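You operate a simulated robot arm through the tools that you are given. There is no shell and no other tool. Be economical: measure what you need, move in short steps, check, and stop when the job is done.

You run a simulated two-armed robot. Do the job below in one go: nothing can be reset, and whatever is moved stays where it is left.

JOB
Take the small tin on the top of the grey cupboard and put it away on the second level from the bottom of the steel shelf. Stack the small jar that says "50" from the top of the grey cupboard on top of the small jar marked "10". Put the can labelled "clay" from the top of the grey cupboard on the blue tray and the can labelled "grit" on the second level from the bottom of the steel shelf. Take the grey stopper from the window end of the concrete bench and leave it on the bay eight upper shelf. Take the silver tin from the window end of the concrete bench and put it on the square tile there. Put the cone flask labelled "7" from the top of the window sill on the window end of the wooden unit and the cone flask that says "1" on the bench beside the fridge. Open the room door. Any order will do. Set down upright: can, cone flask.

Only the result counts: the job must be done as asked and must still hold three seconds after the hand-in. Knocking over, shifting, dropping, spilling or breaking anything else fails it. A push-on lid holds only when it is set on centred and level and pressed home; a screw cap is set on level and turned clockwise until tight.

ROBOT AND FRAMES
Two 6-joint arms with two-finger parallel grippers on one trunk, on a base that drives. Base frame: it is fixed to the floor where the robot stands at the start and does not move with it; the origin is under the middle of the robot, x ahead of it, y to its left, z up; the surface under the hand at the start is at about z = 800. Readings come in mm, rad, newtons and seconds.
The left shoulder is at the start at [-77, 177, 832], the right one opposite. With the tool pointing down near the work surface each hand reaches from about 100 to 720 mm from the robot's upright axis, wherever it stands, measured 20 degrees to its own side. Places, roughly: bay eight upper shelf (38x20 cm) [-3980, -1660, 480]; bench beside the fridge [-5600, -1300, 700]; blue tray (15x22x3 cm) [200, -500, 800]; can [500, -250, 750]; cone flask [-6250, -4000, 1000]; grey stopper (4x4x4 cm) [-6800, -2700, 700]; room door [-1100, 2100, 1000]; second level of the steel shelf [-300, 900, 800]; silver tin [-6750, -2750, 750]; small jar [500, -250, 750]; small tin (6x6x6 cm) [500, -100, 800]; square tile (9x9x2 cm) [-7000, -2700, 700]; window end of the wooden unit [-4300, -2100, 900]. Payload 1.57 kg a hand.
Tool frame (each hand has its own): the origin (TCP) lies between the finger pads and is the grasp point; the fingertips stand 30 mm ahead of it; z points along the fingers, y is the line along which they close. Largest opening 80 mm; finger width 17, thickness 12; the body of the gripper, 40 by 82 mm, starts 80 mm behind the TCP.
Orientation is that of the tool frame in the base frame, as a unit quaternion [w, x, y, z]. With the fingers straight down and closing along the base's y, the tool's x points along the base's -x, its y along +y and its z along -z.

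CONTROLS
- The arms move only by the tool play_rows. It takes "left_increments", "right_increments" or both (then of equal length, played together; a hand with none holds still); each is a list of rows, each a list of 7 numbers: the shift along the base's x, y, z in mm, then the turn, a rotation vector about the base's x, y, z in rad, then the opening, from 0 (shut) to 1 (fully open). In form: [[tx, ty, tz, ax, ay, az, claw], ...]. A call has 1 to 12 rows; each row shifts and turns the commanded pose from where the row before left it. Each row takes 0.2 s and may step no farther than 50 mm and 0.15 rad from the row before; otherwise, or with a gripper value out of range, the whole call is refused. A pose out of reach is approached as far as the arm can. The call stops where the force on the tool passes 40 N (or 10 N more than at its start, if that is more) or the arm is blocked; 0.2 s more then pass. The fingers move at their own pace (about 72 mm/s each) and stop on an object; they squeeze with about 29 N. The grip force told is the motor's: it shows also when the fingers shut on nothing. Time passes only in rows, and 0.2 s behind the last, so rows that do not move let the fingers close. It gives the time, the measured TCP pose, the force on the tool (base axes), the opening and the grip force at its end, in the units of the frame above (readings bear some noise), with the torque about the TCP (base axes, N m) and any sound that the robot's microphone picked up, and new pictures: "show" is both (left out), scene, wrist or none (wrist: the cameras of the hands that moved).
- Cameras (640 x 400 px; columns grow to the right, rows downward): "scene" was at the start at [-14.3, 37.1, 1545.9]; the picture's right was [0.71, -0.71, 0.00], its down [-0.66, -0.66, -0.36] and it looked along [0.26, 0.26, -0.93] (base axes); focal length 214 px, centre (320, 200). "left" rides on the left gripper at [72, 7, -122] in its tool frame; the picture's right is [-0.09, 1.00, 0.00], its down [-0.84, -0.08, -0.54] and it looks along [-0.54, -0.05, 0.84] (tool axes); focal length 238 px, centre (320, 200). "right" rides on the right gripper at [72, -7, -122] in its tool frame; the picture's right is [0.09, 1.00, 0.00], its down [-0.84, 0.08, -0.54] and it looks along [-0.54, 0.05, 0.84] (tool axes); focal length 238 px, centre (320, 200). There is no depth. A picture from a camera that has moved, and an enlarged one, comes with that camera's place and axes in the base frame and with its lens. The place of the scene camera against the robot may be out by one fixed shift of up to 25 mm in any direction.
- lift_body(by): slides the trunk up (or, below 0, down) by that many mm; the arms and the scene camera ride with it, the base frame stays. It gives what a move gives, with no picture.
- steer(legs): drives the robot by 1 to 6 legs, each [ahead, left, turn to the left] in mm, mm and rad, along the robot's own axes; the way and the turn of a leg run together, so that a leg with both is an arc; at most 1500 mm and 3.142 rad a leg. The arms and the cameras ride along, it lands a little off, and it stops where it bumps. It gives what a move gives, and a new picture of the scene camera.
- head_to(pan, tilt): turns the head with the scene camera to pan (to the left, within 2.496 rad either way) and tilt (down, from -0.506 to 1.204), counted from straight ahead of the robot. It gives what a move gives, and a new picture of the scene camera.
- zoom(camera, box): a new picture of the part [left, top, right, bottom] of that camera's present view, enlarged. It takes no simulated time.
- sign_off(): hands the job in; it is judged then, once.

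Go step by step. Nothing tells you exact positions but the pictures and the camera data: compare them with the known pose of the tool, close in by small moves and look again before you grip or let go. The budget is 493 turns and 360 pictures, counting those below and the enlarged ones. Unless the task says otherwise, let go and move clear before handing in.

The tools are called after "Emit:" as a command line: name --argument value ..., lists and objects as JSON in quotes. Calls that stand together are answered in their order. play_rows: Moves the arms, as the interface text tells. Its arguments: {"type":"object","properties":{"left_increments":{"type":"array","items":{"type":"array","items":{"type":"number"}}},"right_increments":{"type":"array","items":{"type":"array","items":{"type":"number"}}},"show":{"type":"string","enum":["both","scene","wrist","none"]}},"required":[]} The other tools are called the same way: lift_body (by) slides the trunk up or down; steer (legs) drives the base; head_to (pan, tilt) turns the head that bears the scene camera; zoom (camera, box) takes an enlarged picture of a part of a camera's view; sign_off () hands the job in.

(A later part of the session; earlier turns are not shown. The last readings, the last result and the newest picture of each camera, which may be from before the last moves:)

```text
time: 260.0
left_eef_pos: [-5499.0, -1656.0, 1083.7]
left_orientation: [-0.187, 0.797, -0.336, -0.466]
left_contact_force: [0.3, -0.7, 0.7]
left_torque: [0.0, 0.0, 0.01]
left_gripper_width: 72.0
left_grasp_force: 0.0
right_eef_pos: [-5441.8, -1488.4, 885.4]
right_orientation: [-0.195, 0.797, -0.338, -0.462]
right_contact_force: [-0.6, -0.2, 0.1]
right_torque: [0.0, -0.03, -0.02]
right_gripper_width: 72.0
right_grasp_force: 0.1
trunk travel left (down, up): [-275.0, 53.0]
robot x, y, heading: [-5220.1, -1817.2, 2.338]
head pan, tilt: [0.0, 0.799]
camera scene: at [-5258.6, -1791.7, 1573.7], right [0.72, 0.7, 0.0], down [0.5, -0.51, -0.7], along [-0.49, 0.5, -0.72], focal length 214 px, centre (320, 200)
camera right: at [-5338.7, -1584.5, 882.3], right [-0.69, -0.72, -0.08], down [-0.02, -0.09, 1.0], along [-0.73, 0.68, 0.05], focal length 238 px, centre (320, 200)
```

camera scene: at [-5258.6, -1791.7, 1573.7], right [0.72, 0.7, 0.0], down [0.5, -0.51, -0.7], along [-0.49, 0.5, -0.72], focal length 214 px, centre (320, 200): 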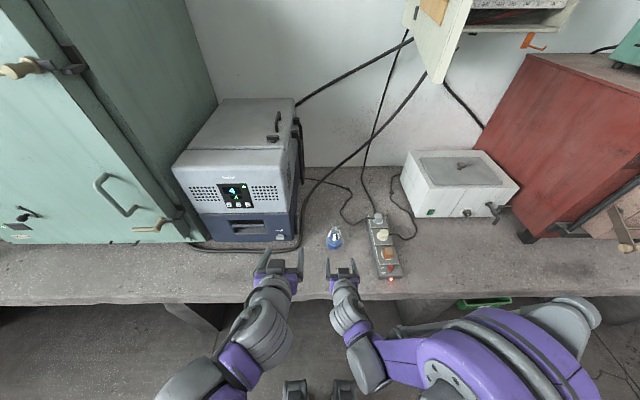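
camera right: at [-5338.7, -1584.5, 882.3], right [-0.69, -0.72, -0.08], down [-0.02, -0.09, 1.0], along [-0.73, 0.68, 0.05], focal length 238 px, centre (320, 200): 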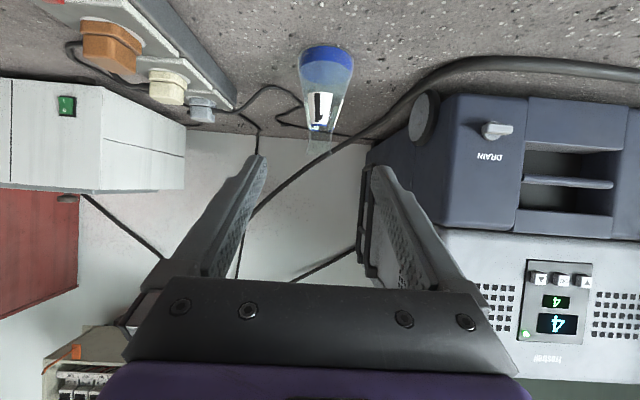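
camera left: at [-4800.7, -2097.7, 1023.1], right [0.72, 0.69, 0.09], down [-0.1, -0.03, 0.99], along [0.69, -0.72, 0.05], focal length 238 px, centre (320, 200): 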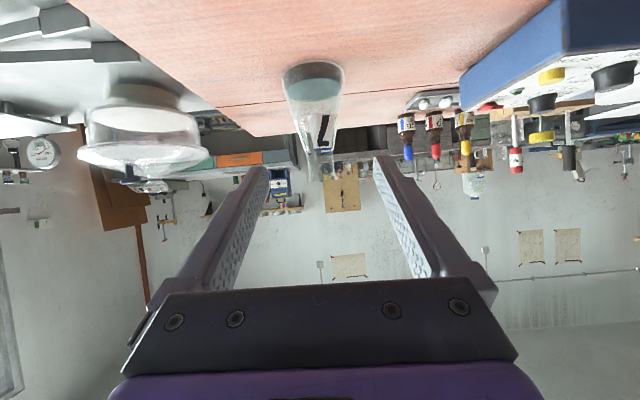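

Flask 1 stands beside the fridge. Now to the window end of the bench: back off and strafe left.

Emit:
steer --legs '[[-200, 0, 0], [0, 1450, 0]]'

Emit:
head_to --pan 0.2 --tilt 0.7

```text
time: 274.2
left_eef_pos: [-6397.5, -2840.4, 1083.6]
left_orientation: [-0.18, 0.802, -0.325, -0.468]
left_contact_force: [-0.2, 0.0, 0.3]
left_torque: [0.02, 0.03, 0.02]
left_gripper_width: 72.1
left_grasp_force: 0.0
right_eef_pos: [-6346.4, -2670.9, 882.9]
right_orientation: [-0.188, 0.801, -0.328, -0.463]
right_contact_force: [0.1, 0.5, 0.1]
right_torque: [-0.02, 0.03, 0.0]
right_gripper_width: 72.0
right_grasp_force: 0.1
trunk travel left (down, up): [-275.0, 53.0]
robot x, y, heading: [-6111.4, -2992.0, 2.368]
head pan, tilt: [0.0, 0.799]
camera scene: at [-6154.1, -2968.2, 1573.7], right [0.7, 0.72, 0.0], down [0.51, -0.5, -0.7], along [-0.5, 0.49, -0.72], focal length 214 px, centre (320, 200)
```

scene: 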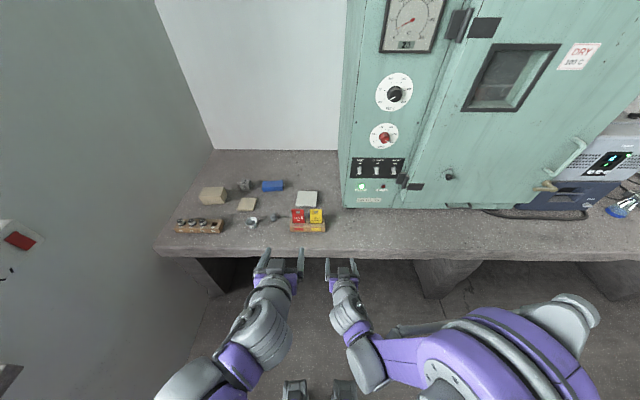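

```text
time: 274.9
left_eef_pos: [-6397.0, -2840.2, 1084.8]
left_orientation: [-0.18, 0.802, -0.325, -0.468]
left_contact_force: [-0.7, 0.7, 0.1]
left_torque: [-0.02, 0.0, -0.02]
left_gripper_width: 72.1
left_grasp_force: 0.1
right_eef_pos: [-6344.4, -2670.1, 885.0]
right_orientation: [-0.189, 0.801, -0.328, -0.463]
right_contact_force: [0.8, 0.0, -0.4]
right_torque: [0.02, -0.01, -0.02]
right_gripper_width: 72.0
right_grasp_force: 0.1
trunk travel left (down, up): [-275.0, 53.0]
robot x, y, heading: [-6111.5, -2989.5, 2.365]
head pan, tilt: [0.201, 0.7]
camera scene: at [-6167.7, -2978.4, 1581.9], right [0.54, 0.84, 0.0], down [0.54, -0.35, -0.76], along [-0.64, 0.41, -0.64], focal length 214 px, centre (320, 200)
```

scene: 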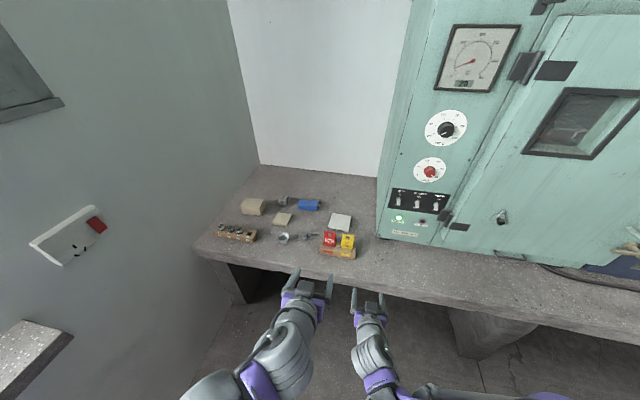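

Emit:
zoom --camera "scene" --box '[200, 180, 380, 290]'

```text
3.56 times, centred on (290, 235) of scene
camera zoom: at [-6167.7, -2978.4, 1581.9], right [0.54, 0.84, 0.0], down [0.54, -0.35, -0.76], along [-0.64, 0.41, -0.64], focal length 763 px, centre (427, 76)
```

zoom: 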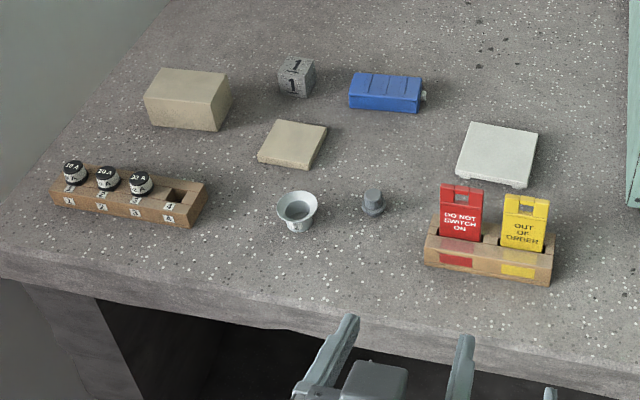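

The silver tin (flared cup) is near (-6881,-2750), the grey stopper near (-6836,-2646), and the beige square tile near (-7014,-2694). I'll drive up to the bench and turn the left tool straight down for the tin.

Emit:
steer --legs '[[0, 215, 0], [230, 0, 0]]'

Emit:
play_rows --left_increments '[[0, 0, 0, -0.1047, -0.1066, 0, 1], [0, 0, 0, -0.1047, -0.1066, 0, 1], [0, 0, 0, -0.1047, -0.1066, 0, 1], [0, 0, 0, -0.1047, -0.1066, 0, 1], [0, 0, 0, -0.1047, -0.1066, 0, 1], [0, 0, 0, -0.1047, -0.1066, 0, 1], [0, 0, 0, -0.1047, -0.1066, 0, 1], [0, 0, 0, 0, 0, 0, 1]]' --show "both"

```text
time: 278.7
left_eef_pos: [-6705.0, -2831.3, 1084.3]
left_orientation: [-0.18, 0.802, -0.325, -0.468]
left_contact_force: [0.6, 0.3, 1.5]
left_torque: [-0.04, -0.05, -0.02]
left_gripper_width: 71.9
left_grasp_force: 0.1
right_eef_pos: [-6654.5, -2662.0, 883.4]
right_orientation: [-0.189, 0.802, -0.327, -0.463]
right_contact_force: [-0.3, -0.3, 0.3]
right_torque: [-0.02, 0.01, 0.01]
right_gripper_width: 72.0
right_grasp_force: 0.3
trunk travel left (down, up): [-275.0, 53.0]
robot x, y, heading: [-6419.8, -2981.1, 2.373]
head pan, tilt: [0.201, 0.7]
camera scene: at [-6475.7, -2968.4, 1581.8], right [0.54, 0.84, 0.0], down [0.54, -0.35, -0.76], along [-0.64, 0.41, -0.64], focal length 214 px, centre (320, 200)
```

scene: 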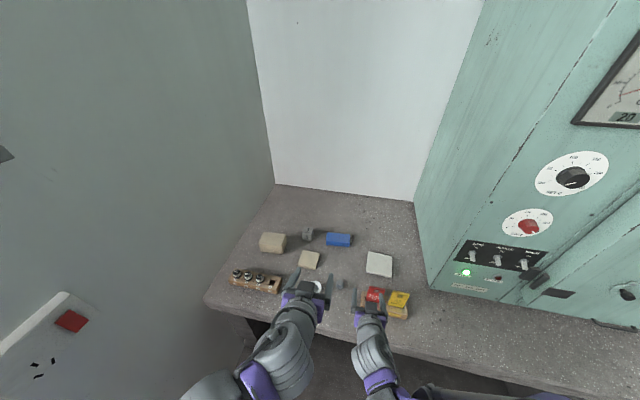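

```text
time: 280.5
left_eef_pos: [-6705.1, -2831.2, 1084.4]
left_orientation: [0.009, 0.924, -0.382, -0.006]
left_contact_force: [-0.2, -0.6, 0.7]
left_torque: [0.01, 0.01, -0.01]
left_gripper_width: 80.0
left_grasp_force: 0.1
right_eef_pos: [-6654.5, -2662.9, 883.2]
right_orientation: [-0.189, 0.802, -0.327, -0.463]
right_contact_force: [0.5, -1.0, -0.1]
right_torque: [-0.02, 0.0, -0.03]
right_gripper_width: 71.8
right_grasp_force: 0.0
trunk travel left (down, up): [-275.0, 53.0]
robot x, y, heading: [-6419.7, -2983.0, 2.37]
head pan, tilt: [0.201, 0.7]
camera scene: at [-6475.1, -2969.3, 1581.9], right [0.54, 0.84, 0.0], down [0.54, -0.35, -0.77], along [-0.64, 0.41, -0.64], focal length 214 px, centre (320, 200)
camera left: at [-6657.7, -2885.4, 1205.5], right [-0.77, -0.64, 0.02], down [-0.53, 0.65, 0.54], along [-0.36, 0.41, -0.84], focal length 238 px, centre (320, 200)
```

scene: 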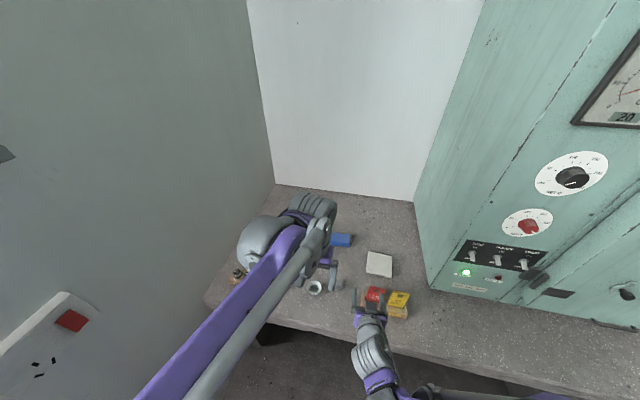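
left: 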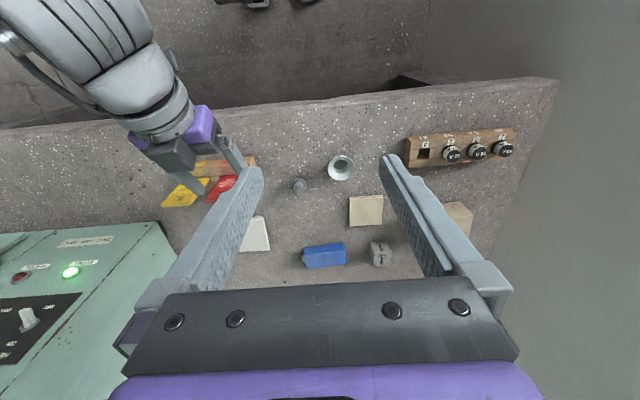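

From the wrist: tin ≈ (-6838,-2751), tile ≈ (-6968,-2699), stopper ≈ (-6794,-2658). Move the left hand above the tin and lower part way.

Emit:
play_rows --left_increments '[[-33, 20, -25, 0, 0, 0, 1], [-33, 20, -25, 0, 0, 0, 1], [-33, 20, -25, 0, 0, 0, 1], [-33, 20, -25, 0, 0, 0, 1], [0, 0, -40, 0, 0, 0, 1], [0, 0, -40, 0, 0, 0, 1], [0, 0, 0, 0, 0, 0, 1]]' --show "wrist"

```text
time: 282.1
left_eef_pos: [-6836.8, -2751.9, 906.4]
left_orientation: [0.008, 0.924, -0.381, -0.007]
left_contact_force: [-0.2, 0.6, -0.2]
left_torque: [0.0, 0.02, -0.02]
left_gripper_width: 79.8
left_grasp_force: 0.1
right_eef_pos: [-6653.5, -2661.0, 885.9]
right_orientation: [-0.188, 0.802, -0.327, -0.463]
right_contact_force: [0.1, 0.5, 0.0]
right_torque: [-0.02, -0.01, 0.01]
right_gripper_width: 71.9
right_grasp_force: 0.0
trunk travel left (down, up): [-275.0, 53.0]
robot x, y, heading: [-6420.7, -2979.9, 2.373]
head pan, tilt: [0.201, 0.7]
camera left: at [-6788.1, -2805.9, 1027.0], right [-0.77, -0.64, 0.02], down [-0.53, 0.65, 0.54], along [-0.36, 0.41, -0.84], focal length 238 px, centre (320, 200)
```

left: 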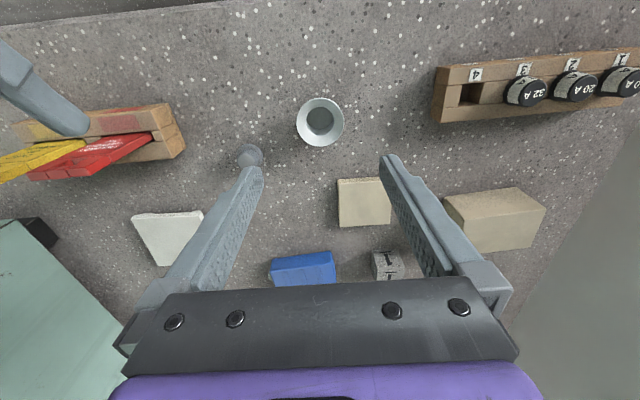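

Emit:
play_rows --left_increments '[[-2, -1, -40, 0, 0, 0, 1], [-1, 0, -40, 0, 0, 0, 1], [0, 0, -40, 0, 0, 0, 1], [0, 0, -25, 0, 0, 0, 1], [0, 0, 0, 0, 0, 0, 1]]' --show "wrist"

```text
time: 283.3
left_eef_pos: [-6839.5, -2753.7, 758.1]
left_orientation: [0.008, 0.925, -0.381, -0.006]
left_contact_force: [0.1, 0.0, 0.2]
left_torque: [0.02, -0.02, -0.01]
left_gripper_width: 80.1
left_grasp_force: 0.1
right_eef_pos: [-6653.9, -2660.4, 883.9]
right_orientation: [-0.188, 0.802, -0.327, -0.463]
right_contact_force: [0.1, -0.1, -0.5]
right_torque: [0.01, 0.04, -0.01]
right_gripper_width: 72.1
right_grasp_force: 0.0
trunk travel left (down, up): [-275.0, 53.0]
robot x, y, heading: [-6420.9, -2980.4, 2.375]
head pan, tilt: [0.201, 0.7]
camera left: at [-6790.7, -2807.4, 879.5], right [-0.77, -0.64, 0.02], down [-0.53, 0.65, 0.54], along [-0.36, 0.41, -0.84], focal length 238 px, centre (320, 200)
```

left: 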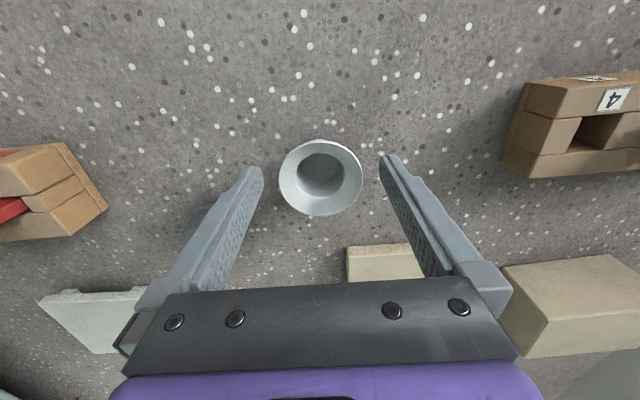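

Emit:
play_rows --left_increments '[[-1, 1, -10, 0, 0, 0, 1], [0, 0, -6, 0, 0, 0, 1], [0, 0, 0, 0, 0, 0, 0.7], [0, 0, 0, 0, 0, 0, 0.4], [0, 0, 0, 0, 0, 0, 0.3], [0, 0, 0, 0, 0, 0, 0.3]]' --show "wrist"

```text
time: 284.7
left_eef_pos: [-6840.0, -2750.4, 742.5]
left_orientation: [0.008, 0.925, -0.381, -0.006]
left_contact_force: [0.6, 0.2, -0.5]
left_torque: [0.0, -0.02, -0.03]
left_gripper_width: 55.9
left_grasp_force: 29.0
right_eef_pos: [-6653.9, -2660.7, 884.3]
right_orientation: [-0.188, 0.802, -0.327, -0.463]
right_contact_force: [0.1, -0.5, -0.3]
right_torque: [0.01, 0.05, 0.02]
right_gripper_width: 72.3
right_grasp_force: 0.2
trunk travel left (down, up): [-275.0, 53.0]
robot x, y, heading: [-6420.6, -2983.3, 2.374]
head pan, tilt: [0.201, 0.7]
camera left: at [-6792.6, -2804.8, 864.3], right [-0.77, -0.64, 0.02], down [-0.53, 0.65, 0.54], along [-0.36, 0.41, -0.84], focal length 238 px, centre (320, 200)
```

left: 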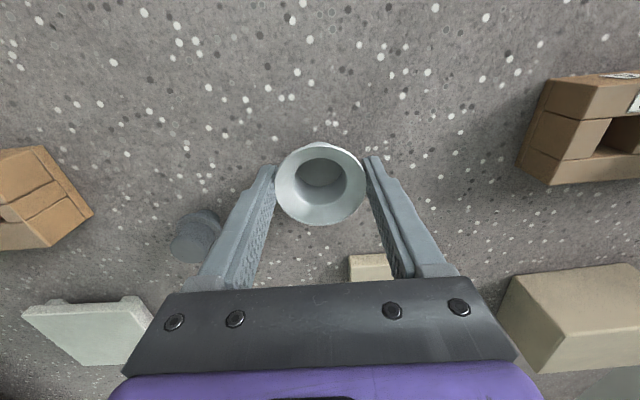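

Tin gripped at the rim. Lift and carry above the tile.

Emit:
play_rows --left_increments '[[0, 0, 15, 0, 0, 0, 0.3], [0, 0, 30, 0, 0, 0, 0.3], [0, 0, 40, 0, 0, 0, 0.3], [-32, 13, 0, 0, 0, 0, 0.3], [-32, 13, 0, 0, 0, 0, 0.3], [-32, 13, 0, 0, 0, 0, 0.3], [-16, 6, 0, 0, 0, 0, 0.3], [0, 0, 0, 0, 0, 0, 0.3]]' --show "wrist"

```text
time: 286.5
left_eef_pos: [-6953.2, -2705.5, 827.7]
left_orientation: [0.009, 0.925, -0.381, -0.007]
left_contact_force: [0.0, -0.3, 1.2]
left_torque: [-0.02, 0.04, -0.03]
left_gripper_width: 55.9
left_grasp_force: 29.3
right_eef_pos: [-6653.6, -2660.4, 884.3]
right_orientation: [-0.189, 0.801, -0.328, -0.463]
right_contact_force: [0.0, -0.6, -0.1]
right_torque: [-0.02, -0.01, -0.02]
right_gripper_width: 72.1
right_grasp_force: 0.0
trunk travel left (down, up): [-275.0, 53.0]
robot x, y, heading: [-6421.5, -2984.1, 2.371]
head pan, tilt: [0.201, 0.7]
camera left: at [-6905.1, -2759.4, 948.7], right [-0.77, -0.64, 0.02], down [-0.53, 0.65, 0.54], along [-0.36, 0.41, -0.84], focal length 238 px, centre (320, 200)
```

left: 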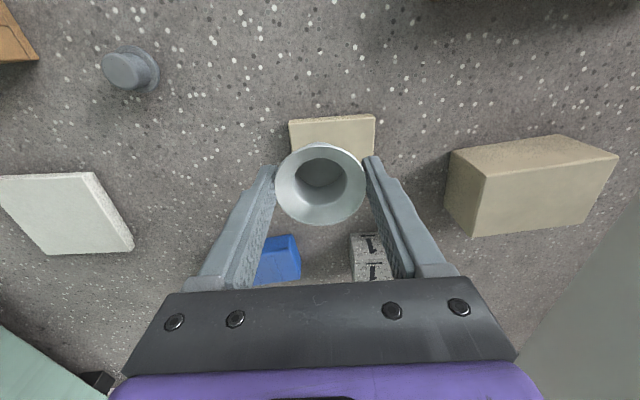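

The tile's centre is at about (-6980,-2696). Shift, lower near and look.

Emit:
play_rows --left_increments '[[-14, 5, -10, 0, 0, 0, 0.3], [-13, 4, -20, 0, 0, 0, 0.3], [0, 0, -15, 0, 0, 0, 0.3], [0, 0, 0, 0, 0, 0, 0.3]]' --show "wrist"

Emit:
zoom --camera "scene" --box '[220, 200, 400, 310]'

```text
time: 287.5
left_eef_pos: [-6982.0, -2697.7, 781.1]
left_orientation: [0.009, 0.924, -0.381, -0.006]
left_contact_force: [-0.2, -0.2, 0.7]
left_torque: [-0.03, -0.01, 0.04]
left_gripper_width: 55.9
left_grasp_force: 28.7
right_eef_pos: [-6653.6, -2660.0, 884.0]
right_orientation: [-0.188, 0.802, -0.327, -0.464]
right_contact_force: [-0.4, -0.2, 0.0]
right_torque: [-0.02, -0.03, 0.01]
right_gripper_width: 72.0
right_grasp_force: 0.0
trunk travel left (down, up): [-275.0, 53.0]
robot x, y, heading: [-6422.0, -2984.2, 2.373]
head pan, tilt: [0.201, 0.7]
camera left: at [-6933.4, -2751.3, 902.7], right [-0.77, -0.64, 0.02], down [-0.53, 0.65, 0.54], along [-0.36, 0.41, -0.84], focal length 238 px, centre (320, 200)
```

left: 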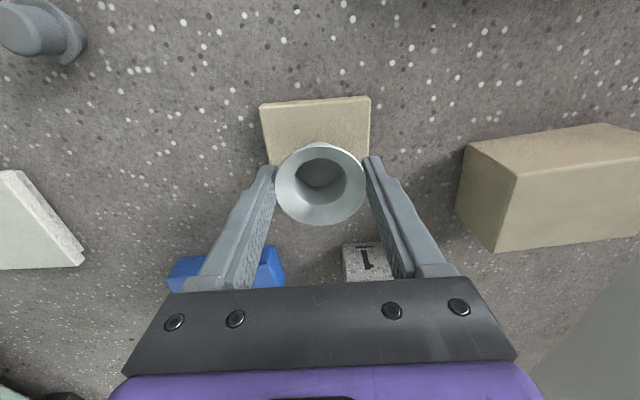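

```text
3.56 times, centred on (310, 255) of scene
camera zoom: at [-6475.6, -2968.6, 1581.9], right [0.54, 0.84, 0.0], down [0.54, -0.35, -0.76], along [-0.64, 0.41, -0.64], focal length 763 px, centre (356, 4)
```

zoom: 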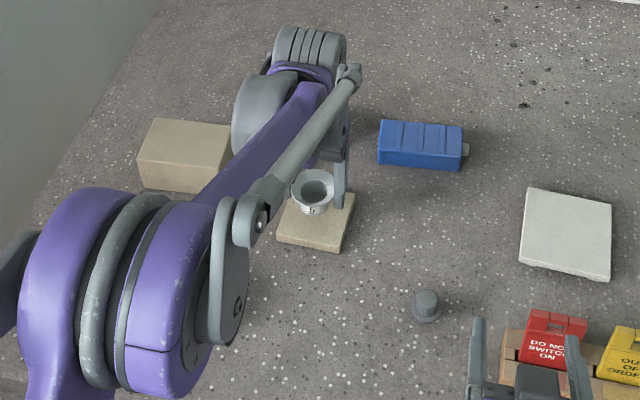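

Tin is centred over the tile. Lower to contact.

Emit:
play_rows --left_increments '[[0, 0, -6, 0, 0, 0, 0.3], [0, 0, -5, 0, 0, 0, 0.3], [0, 0, -3, 0, 0, 0, 0.3], [0, 0, -3, 0, 0, 0, 0.3], [0, 0, 0, 0, 0, 0, 0.3]]' --show "none"

```text
time: 288.7
left_eef_pos: [-6980.2, -2696.5, 766.7]
left_orientation: [0.009, 0.925, -0.381, -0.006]
left_contact_force: [0.4, -1.1, 0.2]
left_torque: [0.02, -0.05, 0.01]
left_gripper_width: 55.9
left_grasp_force: 29.2
right_eef_pos: [-6654.7, -2660.8, 884.7]
right_orientation: [-0.189, 0.801, -0.327, -0.464]
right_contact_force: [0.4, 0.0, -0.2]
right_torque: [0.0, 0.0, -0.03]
right_gripper_width: 71.9
right_grasp_force: 0.1
trunk travel left (down, up): [-275.0, 53.0]
robot x, y, heading: [-6420.4, -2980.2, 2.374]
head pan, tilt: [0.201, 0.7]
```

Emit:
play_rows --left_increments '[[0, 0, -2, 0, 0, 0, 0.3], [0, 0, -2, 0, 0, 0, 0.3], [0, 0, -2, 0, 0, 0, 0.3], [0, 0, 0, 0, 0, 0, 0.3]]' --show "none"

```text
time: 289.7
left_eef_pos: [-6980.7, -2698.2, 759.7]
left_orientation: [0.009, 0.924, -0.381, -0.006]
left_contact_force: [0.6, 0.4, -0.5]
left_torque: [0.02, -0.01, -0.01]
left_gripper_width: 56.0
left_grasp_force: 29.2
right_eef_pos: [-6653.6, -2661.4, 883.1]
right_orientation: [-0.188, 0.802, -0.327, -0.463]
right_contact_force: [-0.1, 0.1, 0.1]
right_torque: [0.04, 0.0, -0.03]
right_gripper_width: 72.0
right_grasp_force: 0.1
trunk travel left (down, up): [-275.0, 53.0]
robot x, y, heading: [-6419.9, -2983.0, 2.374]
head pan, tilt: [0.201, 0.7]
```

Emit:
play_rows --left_increments '[[0, 0, -1.5, 0, 0, 0, 0.3], [0, 0, -1.5, 0, 0, 0, 0.3], [0, 0, 0, 0, 0, 0, 0.3]]' --show "none"

Emit:
play_rows --left_increments '[[0, 0, -1.5, 0, 0, 0, 0.3], [0, 0, -1.5, 0, 0, 0, 0.3], [0, 0, 0, 0, 0, 0, 0.3]]' --show "wrist"

```text
time: 290.5
left_eef_pos: [-6980.1, -2696.9, 758.1]
left_orientation: [0.008, 0.924, -0.381, -0.008]
left_contact_force: [-3.8, 1.8, 20.3]
left_torque: [0.08, 0.16, 0.01]
left_gripper_width: 56.1
left_grasp_force: 29.2
right_eef_pos: [-6652.4, -2661.5, 884.9]
right_orientation: [-0.188, 0.801, -0.328, -0.464]
right_contact_force: [0.4, 0.3, 0.3]
right_torque: [0.01, -0.01, -0.02]
right_gripper_width: 71.8
right_grasp_force: 0.0
trunk travel left (down, up): [-275.0, 53.0]
robot x, y, heading: [-6421.6, -2984.2, 2.374]
head pan, tilt: [0.201, 0.7]
```

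```text
time: 291.3
left_eef_pos: [-6979.2, -2697.4, 754.1]
left_orientation: [0.009, 0.925, -0.381, -0.008]
left_contact_force: [-2.6, -2.2, 19.5]
left_torque: [-0.07, 0.08, -0.04]
left_gripper_width: 55.7
left_grasp_force: 29.5
right_eef_pos: [-6652.7, -2661.1, 884.3]
right_orientation: [-0.188, 0.802, -0.327, -0.464]
right_contact_force: [0.0, 1.1, 0.3]
right_torque: [-0.01, 0.01, -0.04]
right_gripper_width: 72.0
right_grasp_force: 0.1
trunk travel left (down, up): [-275.0, 53.0]
robot x, y, heading: [-6423.8, -2983.3, 2.373]
head pan, tilt: [0.201, 0.7]
camera left: at [-6931.2, -2752.1, 876.1], right [-0.77, -0.64, 0.02], down [-0.53, 0.65, 0.54], along [-0.36, 0.41, -0.84], focal length 238 px, centre (320, 200)
```

left: 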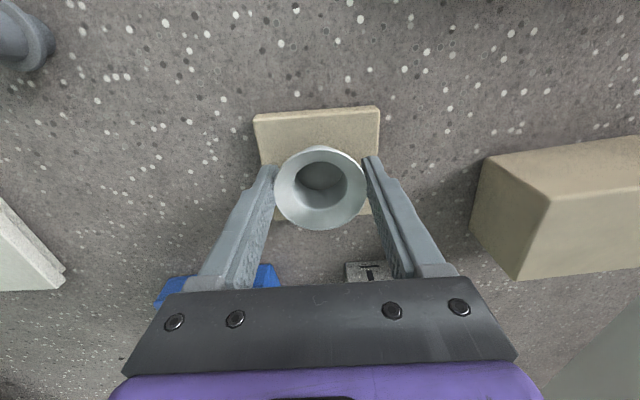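

Contact. Ease, open and rise.

Emit:
play_rows --left_increments '[[0, 0, 2, 0, 0, 0, 0.3], [0, 0, 0, 0, 0, 0, 0.8], [0, 0, 0, 0, 0, 0, 0.95], [0, 0, 0, 0, 0, 0, 0.95], [0, 0, 20, 0, 0, 0, 0.95], [0, 0, 40, 0, 0, 0, 0.95], [0, 0, 40, 0, 0, 0, 0.95], [0, 0, 40, 0, 0, 0, 0.95]]' --show "wrist"

```text
time: 293.1
left_eef_pos: [-6980.2, -2698.2, 893.9]
left_orientation: [0.009, 0.924, -0.381, -0.007]
left_contact_force: [-0.5, 0.2, 0.0]
left_torque: [-0.01, -0.03, -0.02]
left_gripper_width: 76.0
left_grasp_force: 0.1
right_eef_pos: [-6654.2, -2660.7, 885.0]
right_orientation: [-0.189, 0.801, -0.327, -0.464]
right_contact_force: [0.2, -0.4, 0.3]
right_torque: [0.01, -0.03, 0.0]
right_gripper_width: 72.0
right_grasp_force: 0.0
trunk travel left (down, up): [-275.0, 53.0]
robot x, y, heading: [-6425.1, -2984.3, 2.369]
head pan, tilt: [0.201, 0.7]
camera left: at [-6932.4, -2752.0, 1016.2], right [-0.77, -0.64, 0.02], down [-0.53, 0.65, 0.54], along [-0.36, 0.41, -0.84], focal length 238 px, centre (320, 200)
```

left: 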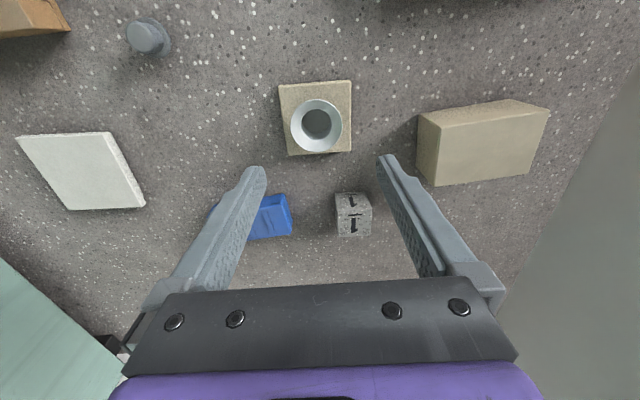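

Tin sits on the tile. Now the stopper: move the right hand aside, tilt the left tool to 45° and bring it near the stopper.

Emit:
play_rows --left_increments '[[38, 0, -3, 0.0912, 0.0938, 0, 1], [38, 0, -3, 0.0912, 0.0938, 0, 1], [38, 0, -3, 0.0912, 0.0938, 0, 1], [38, 0, -3, 0.0912, 0.0938, 0, 1], [38, 0, -3, 0.0912, 0.0938, 0, 1], [38, 0, -3, 0.0912, 0.0938, 0, 1], [0, 0, 0, 0, 0, 0, 1]]' --right_increments '[[20, 20, 20, 0, 0, 0, 0.9], [20, 20, 20, 0, 0, 0, 0.9], [20, 20, 20, 0, 0, 0, 0.9], [20, 20, 20, 0, 0, 0, 0.9], [20, 20, 20, 0, 0, 0, 0.9], [0, 0, 0, 0, 0, 0, 0.9], [0, 0, 0, 0, 0, 0, 0.9]]' --show "wrist"

```text
time: 294.7
left_eef_pos: [-6751.4, -2697.9, 876.8]
left_orientation: [-0.135, 0.855, -0.347, -0.362]
left_contact_force: [0.2, -0.3, 0.1]
left_torque: [0.02, -0.02, -0.03]
left_gripper_width: 80.0
left_grasp_force: 0.0
right_eef_pos: [-6555.1, -2560.3, 984.0]
right_orientation: [-0.188, 0.802, -0.327, -0.464]
right_contact_force: [-0.2, 0.3, 0.3]
right_torque: [0.06, 0.01, 0.02]
right_gripper_width: 72.1
right_grasp_force: 0.1
trunk travel left (down, up): [-275.0, 53.0]
robot x, y, heading: [-6420.7, -2981.5, 2.372]
head pan, tilt: [0.201, 0.7]
camera right: at [-6449.2, -2653.0, 981.1], right [-0.66, -0.74, -0.08], down [-0.02, -0.09, 1.0], along [-0.75, 0.66, 0.05], focal length 238 px, centre (320, 200)
camera left: at [-6657.2, -2796.5, 912.1], right [-0.73, -0.67, 0.09], down [-0.08, 0.21, 0.97], along [-0.67, 0.71, -0.21], focal length 238 px, centre (320, 200)
```

right: 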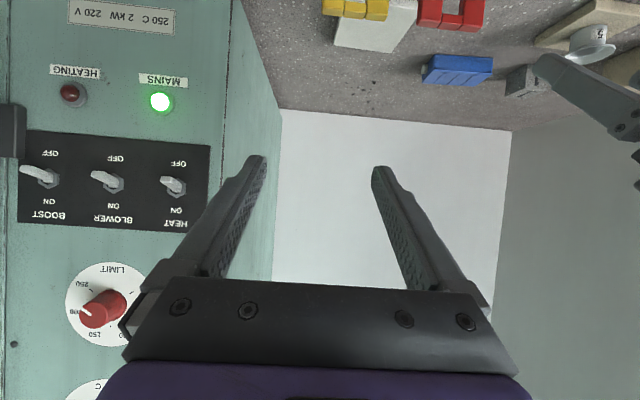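
left: 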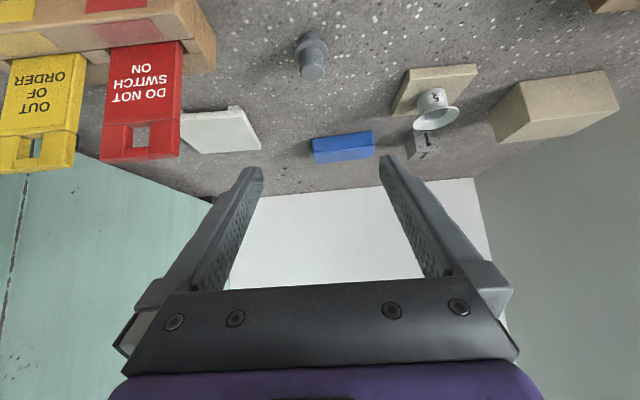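

Stopper at (-6796,-2657), top z≈745. Go in along the tool line and grip.

Emit:
play_rows --left_increments '[[-11, 10, -34, 0, 0, 0, 1], [-11, 10, -34, 0, 0, 0, 1], [-11, 10, -34, 0, 0, 0, 1], [0, 0, 0, 0, 0, 0, 1]]' --right_increments '[[20, -20, 0, 0, 0, 0, 0.9], [20, -20, 0, 0, 0, 0, 0.9], [20, -20, 0, 0, 0, 0, 0.9], [0, 0, 0, 0, 0, 0, 0.9]]' --show "wrist"

```text
time: 295.7
left_eef_pos: [-6786.1, -2665.9, 775.9]
left_orientation: [-0.134, 0.855, -0.348, -0.36]
left_contact_force: [0.0, 0.2, -0.1]
left_torque: [-0.01, 0.0, 0.0]
left_gripper_width: 79.7
left_grasp_force: 0.1
right_eef_pos: [-6493.9, -2621.4, 984.1]
right_orientation: [-0.189, 0.801, -0.328, -0.463]
right_contact_force: [-0.1, -0.4, -0.9]
right_torque: [0.0, 0.03, 0.01]
right_gripper_width: 71.8
right_grasp_force: 0.0
trunk travel left (down, up): [-275.0, 53.0]
robot x, y, heading: [-6420.5, -2981.5, 2.371]
head pan, tilt: [0.201, 0.7]
camera right: at [-6387.8, -2714.0, 981.7], right [-0.66, -0.74, -0.08], down [-0.02, -0.09, 1.0], along [-0.75, 0.66, 0.05], focal length 238 px, centre (320, 200)
camera left: at [-6690.8, -2766.5, 810.8], right [-0.73, -0.67, 0.09], down [-0.08, 0.21, 0.97], along [-0.67, 0.71, -0.21], focal length 238 px, centre (320, 200)
```

right: 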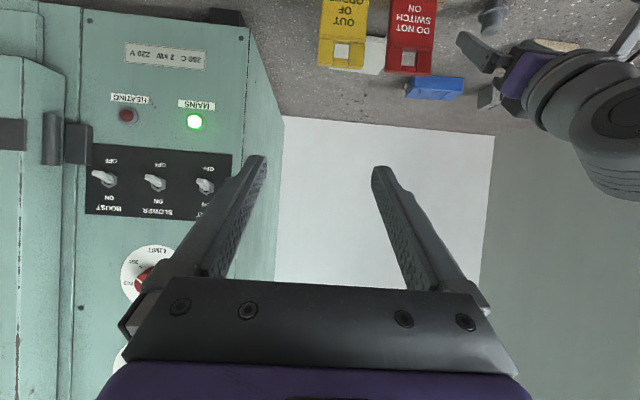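
left: 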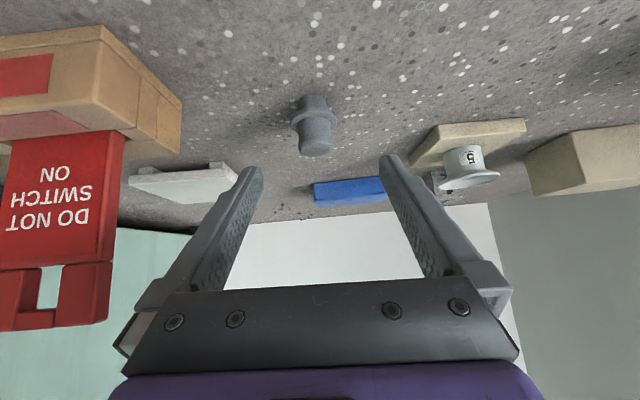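

Emit:
play_rows --left_increments '[[-4, 3, -17, 0, 0, 0, 1], [-4, 3, -17, 0, 0, 0, 1], [0, 0, 0, 0, 0, 0, 0.6], [0, 0, 0, 0, 0, 0, 0.2], [0, 0, 0, 0, 0, 0, 0.1], [0, 0, 0, 0, 0, 0, 0.1]]' --show "wrist"

```text
time: 297.1
left_eef_pos: [-6793.5, -2660.9, 742.1]
left_orientation: [-0.134, 0.855, -0.347, -0.361]
left_contact_force: [-1.1, 0.2, 0.3]
left_torque: [0.02, 0.02, -0.02]
left_gripper_width: 32.8
left_grasp_force: 29.4
right_eef_pos: [-6494.4, -2621.4, 983.3]
right_orientation: [-0.188, 0.802, -0.327, -0.464]
right_contact_force: [-0.3, 0.0, -0.6]
right_torque: [-0.01, 0.01, 0.0]
right_gripper_width: 71.9
right_grasp_force: 0.2
trunk travel left (down, up): [-275.0, 53.0]
robot x, y, heading: [-6421.4, -2984.1, 2.374]
head pan, tilt: [0.201, 0.7]
camera left: at [-6699.3, -2760.5, 776.8], right [-0.73, -0.67, 0.09], down [-0.08, 0.21, 0.97], along [-0.67, 0.71, -0.21], focal length 238 px, centre (320, 200)
```

left: 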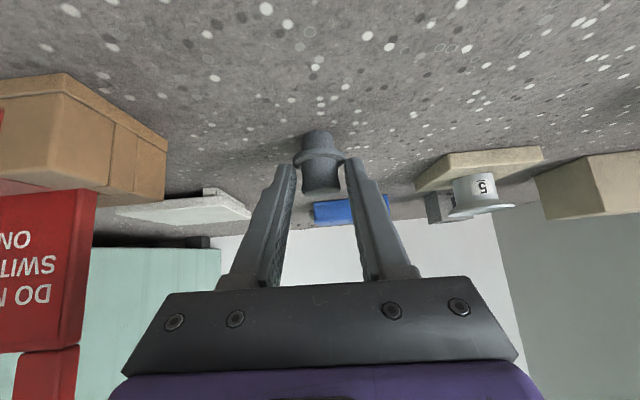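

Stopper gripped. Lift, pull in, and drive up the lane toward the bays.

Emit:
play_rows --left_increments '[[0, 0, 30, 0, 0, 0, 0.1], [0, 0, 45, 0, 0, 0, 0.1], [0, 0, 45, 0, 0, 0, 0.1], [0, 0, 45, 0, 0, 0, 0.1], [30, -30, 20, 0, 0, 0, 0.1], [30, -30, 0, 0, 0, 0, 0.1], [30, -30, 0, 0, 0, 0, 0.1]]' --show "none"

Emit:
steer --legs '[[-210, 0, 0], [0, -1500, 0]]'

Emit:
head_to --pan -2.0 --tilt 0.7

```text
time: 298.7
left_eef_pos: [-6703.1, -2755.4, 927.1]
left_orientation: [-0.134, 0.855, -0.347, -0.362]
left_contact_force: [0.0, -0.3, -0.7]
left_torque: [0.02, 0.02, -0.01]
left_gripper_width: 33.0
left_grasp_force: 29.0
right_eef_pos: [-6493.7, -2622.4, 984.5]
right_orientation: [-0.188, 0.802, -0.328, -0.463]
right_contact_force: [-1.0, -0.9, 0.3]
right_torque: [0.03, -0.01, -0.01]
right_gripper_width: 72.1
right_grasp_force: 0.1
trunk travel left (down, up): [-275.0, 53.0]
robot x, y, heading: [-6421.9, -2984.4, 2.371]
head pan, tilt: [0.201, 0.7]
```

```text
time: 313.2
left_eef_pos: [-5530.6, -1821.8, 926.5]
left_orientation: [-0.131, 0.858, -0.339, -0.363]
left_contact_force: [-0.5, -0.6, -0.2]
left_torque: [0.01, 0.02, 0.01]
left_gripper_width: 31.7
left_grasp_force: 28.7
right_eef_pos: [-5324.4, -1685.3, 983.2]
right_orientation: [-0.183, 0.805, -0.319, -0.466]
right_contact_force: [-0.3, 0.4, -0.1]
right_torque: [-0.02, -0.01, 0.0]
right_gripper_width: 72.3
right_grasp_force: 0.0
trunk travel left (down, up): [-275.0, 53.0]
robot x, y, heading: [-5243.1, -2048.8, 2.395]
head pan, tilt: [0.201, 0.7]
camera scene: at [-5298.3, -2031.3, 1581.9], right [0.52, 0.85, 0.0], down [0.55, -0.34, -0.76], along [-0.65, 0.4, -0.64], focal length 214 px, centre (320, 200)
```

scene: 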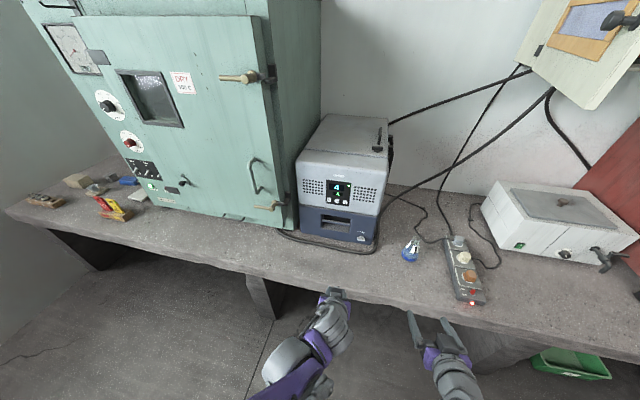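

```text
time: 315.2
left_eef_pos: [-5532.5, -1821.7, 926.9]
left_orientation: [-0.13, 0.859, -0.338, -0.362]
left_contact_force: [0.4, -0.8, -0.7]
left_torque: [0.0, 0.0, -0.01]
left_gripper_width: 31.5
left_grasp_force: 29.5
right_eef_pos: [-5325.0, -1685.8, 983.8]
right_orientation: [-0.182, 0.806, -0.318, -0.466]
right_contact_force: [-0.6, -0.1, -0.2]
right_torque: [0.02, -0.03, -0.03]
right_gripper_width: 71.9
right_grasp_force: 0.0
trunk travel left (down, up): [-275.0, 53.0]
robot x, y, heading: [-5243.1, -2044.9, 2.388]
head pan, tilt: [-2.0, 0.7]
camera scene: at [-5147.4, -2043.0, 1581.9], right [0.38, -0.92, 0.0], down [-0.59, -0.25, -0.76], along [0.71, 0.29, -0.64], focal length 214 px, centre (320, 200)
```

scene: 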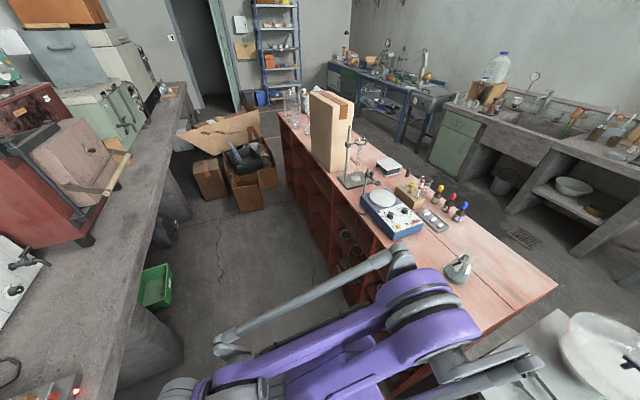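

Emit:
steer --legs '[[0, 0, 3.108], [0, 750, 0]]'

Emit:
head_to --pan 0.3 --tilt 0.9

```text
time: 329.6
left_eef_pos: [-4433.7, -1717.9, 926.9]
left_orientation: [0.362, 0.34, 0.858, -0.13]
left_contact_force: [-0.6, -0.3, -0.3]
left_torque: [0.01, -0.01, -0.02]
left_gripper_width: 32.0
left_grasp_force: 28.6
right_eef_pos: [-4641.9, -1853.9, 984.9]
right_orientation: [0.465, 0.32, 0.804, -0.184]
right_contact_force: [-0.8, -0.5, -0.5]
right_torque: [0.03, -0.02, 0.02]
right_gripper_width: 72.1
right_grasp_force: 0.1
trunk travel left (down, up): [-275.0, 53.0]
robot x, y, heading: [-4719.4, -1494.2, -0.755]
head pan, tilt: [-2.0, 0.7]
camera scene: at [-4842.3, -1499.9, 1581.9], right [-0.38, 0.93, 0.0], down [0.6, 0.24, -0.76], along [-0.71, -0.29, -0.64], focal length 214 px, centre (320, 200)
```

scene: 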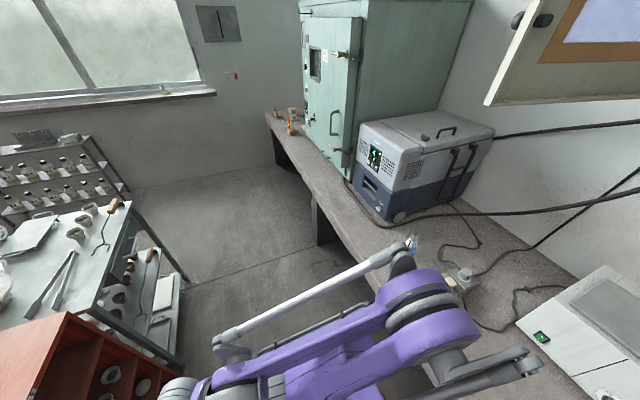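

```text
time: 331.8
left_eef_pos: [-4434.8, -1719.1, 926.7]
left_orientation: [0.362, 0.34, 0.858, -0.131]
left_contact_force: [0.1, 0.8, -0.4]
left_torque: [0.03, 0.0, -0.02]
left_gripper_width: 32.1
left_grasp_force: 29.2
right_eef_pos: [-4642.0, -1854.2, 983.7]
right_orientation: [0.464, 0.321, 0.805, -0.184]
right_contact_force: [-1.1, -0.1, -0.2]
right_torque: [0.0, -0.01, 0.01]
right_gripper_width: 72.0
right_grasp_force: 0.0
trunk travel left (down, up): [-275.0, 53.0]
robot x, y, heading: [-4721.1, -1493.9, -0.755]
head pan, tilt: [0.3, 0.901]
camera scene: at [-4695.9, -1500.9, 1565.7], right [-0.44, -0.9, 0.0], down [-0.7, 0.34, -0.62], along [0.56, -0.27, -0.78], focal length 214 px, centre (320, 200)
```

scene: 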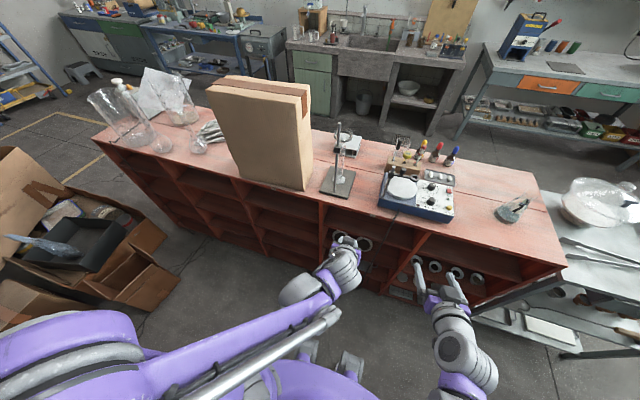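

Emit:
zoom --camera "scene" --box '[90, 130, 330, 280]'

Emit:
zoom --camera "left" --box '[0, 0, 640, 400]'

```text
2.67 times, centred on (210, 205) of scene
camera zoom: at [-4695.9, -1500.9, 1565.7], right [-0.44, -0.9, 0.0], down [-0.7, 0.34, -0.62], along [0.56, -0.27, -0.78], focal length 572 px, centre (613, 187)
```

zoom: 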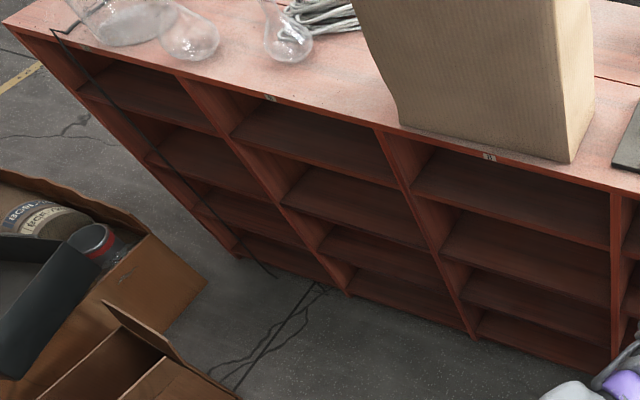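

```text
1.00 times, centred on (320, 200) of left (not enlarged: the box is as wide or as high as the picture)
camera zoom: at [-4531.5, -1621.3, 962.0], right [0.72, 0.69, 0.09], down [0.08, -0.21, 0.97], along [0.69, -0.7, -0.21], focal length 238 px, centre (320, 200)
```

zoom: 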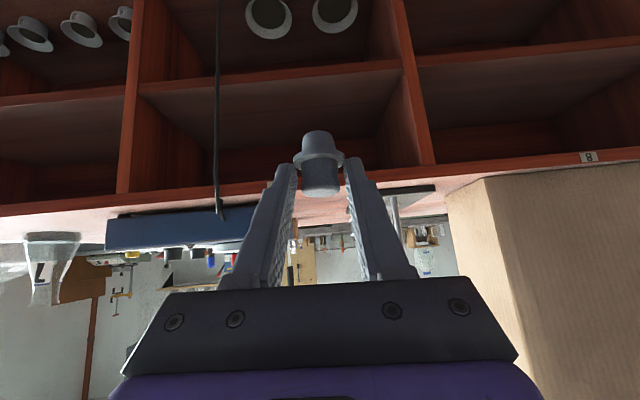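

Emit:
zoom --camera "left" --box '[560, 140, 620, 175]'

Emit:
zoom --camera "scene" --box '[180, 150, 300, 200]'

```text
10.67 times, centred on (590, 158) of left
camera zoom: at [-4531.5, -1621.3, 962.0], right [0.72, 0.69, 0.09], down [0.08, -0.21, 0.97], along [0.69, -0.7, -0.21], focal length 2542 px, centre (-2560, 653)
```

zoom: 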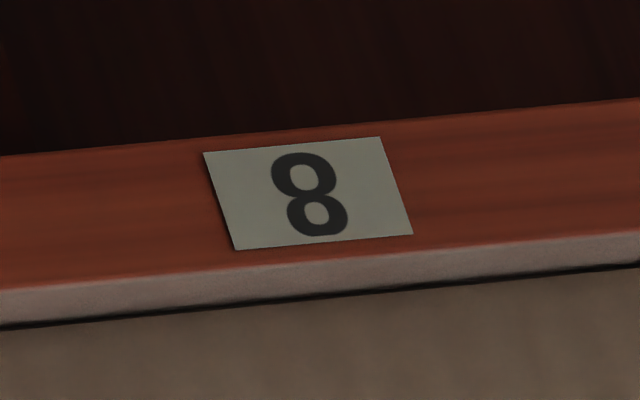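

```text
5.33 times, centred on (240, 175) of scene
camera zoom: at [-4695.9, -1500.9, 1565.7], right [-0.44, -0.9, 0.0], down [-0.7, 0.34, -0.62], along [0.56, -0.27, -0.78], focal length 1144 px, centre (747, 333)
```

zoom: 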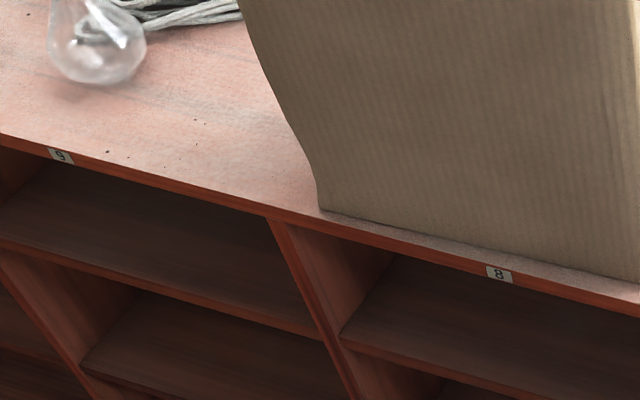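

Bay 8 is the column under the tall carton (label "8" at n≈-3994). Its boards seem to be at z≈710, 480 and 250. I'll move in front of it, lower the trunk, and look closely.

Emit:
steer --legs '[[0, 0, -0.03], [0, 280, 0]]'

Emit:
lift_body --by -250

Emit:
head_to --pan 0.25 --tilt 0.75

Emit:
zoom --camera "left" --box '[0, 0, 640, 400]'

```text
time: 335.2
left_eef_pos: [-4244.1, -1530.7, 925.6]
left_orientation: [0.359, 0.355, 0.852, -0.137]
left_contact_force: [0.5, -0.1, -0.3]
left_torque: [0.05, 0.02, 0.03]
left_gripper_width: 32.3
left_grasp_force: 29.0
right_eef_pos: [-4456.2, -1659.4, 984.1]
right_orientation: [0.462, 0.333, 0.799, -0.191]
right_contact_force: [-0.6, -0.1, 0.0]
right_torque: [0.04, -0.01, -0.03]
right_gripper_width: 72.0
right_grasp_force: 0.1
trunk travel left (down, up): [-275.0, 53.0]
robot x, y, heading: [-4527.8, -1297.0, -0.79]
head pan, tilt: [0.3, 0.901]
camera scene: at [-4498.7, -1304.3, 1565.7], right [-0.47, -0.88, 0.0], down [-0.69, 0.37, -0.62], along [0.55, -0.29, -0.78], focal length 214 px, centre (320, 200)
```

scene: 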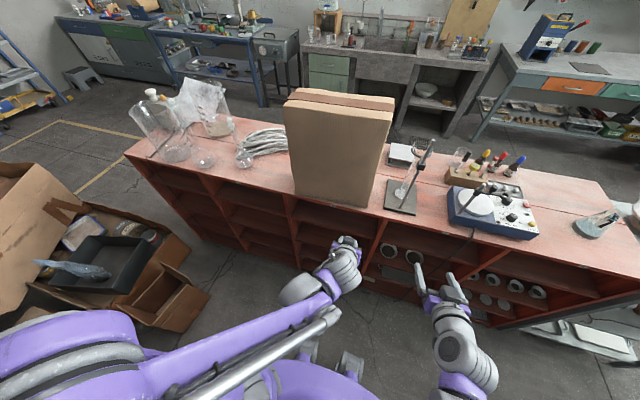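

```text
time: 337.8
left_eef_pos: [-4244.1, -1529.5, 677.4]
left_orientation: [0.36, 0.354, 0.852, -0.137]
left_contact_force: [0.4, 0.6, 0.5]
left_torque: [-0.04, -0.03, 0.04]
left_gripper_width: 31.7
left_grasp_force: 28.6
right_eef_pos: [-4455.6, -1658.7, 734.4]
right_orientation: [0.462, 0.334, 0.799, -0.192]
right_contact_force: [-0.2, -0.1, 0.7]
right_torque: [-0.01, 0.03, 0.01]
right_gripper_width: 72.2
right_grasp_force: 0.0
trunk travel left (down, up): [-25.0, 303.0]
robot x, y, heading: [-4524.6, -1295.6, -0.788]
head pan, tilt: [0.3, 0.901]
```

```text
time: 338.5
left_eef_pos: [-4243.9, -1530.9, 677.5]
left_orientation: [0.36, 0.355, 0.852, -0.137]
left_contact_force: [-0.7, -0.4, 0.1]
left_torque: [-0.03, 0.02, 0.0]
left_gripper_width: 32.1
left_grasp_force: 28.3
right_eef_pos: [-4456.8, -1659.6, 734.2]
right_orientation: [0.462, 0.333, 0.799, -0.192]
right_contact_force: [1.5, 0.7, 0.1]
right_torque: [-0.01, 0.01, -0.04]
right_gripper_width: 72.2
right_grasp_force: 0.1
trunk travel left (down, up): [-25.0, 303.0]
robot x, y, heading: [-4525.4, -1297.1, -0.786]
head pan, tilt: [0.25, 0.75]
camera scene: at [-4461.0, -1344.8, 1318.8], right [-0.51, -0.86, 0.0], down [-0.59, 0.35, -0.73], along [0.63, -0.37, -0.68], focal length 214 px, centre (320, 200)
```

scene: 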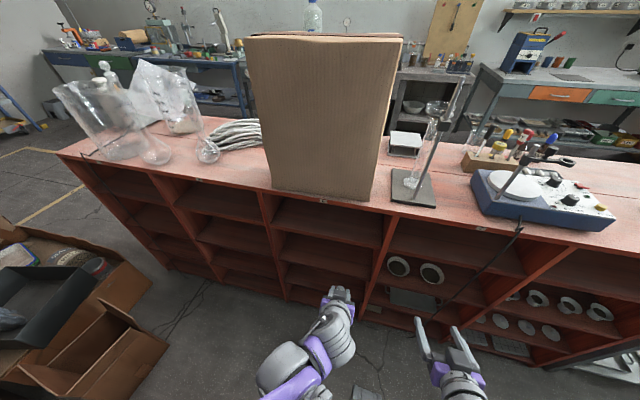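

```text
1.00 times, centred on (320, 200) of left (not enlarged: the box is as wide or as high as the picture)
camera zoom: at [-4338.5, -1429.8, 712.0], right [0.74, 0.66, 0.09], down [0.08, -0.21, 0.97], along [0.66, -0.72, -0.21], focal length 238 px, centre (320, 200)
```

zoom: 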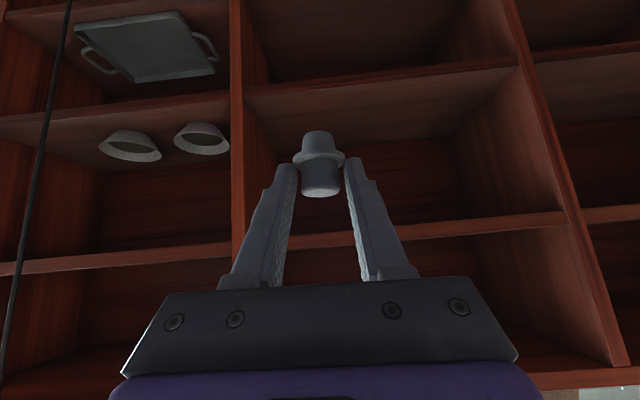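

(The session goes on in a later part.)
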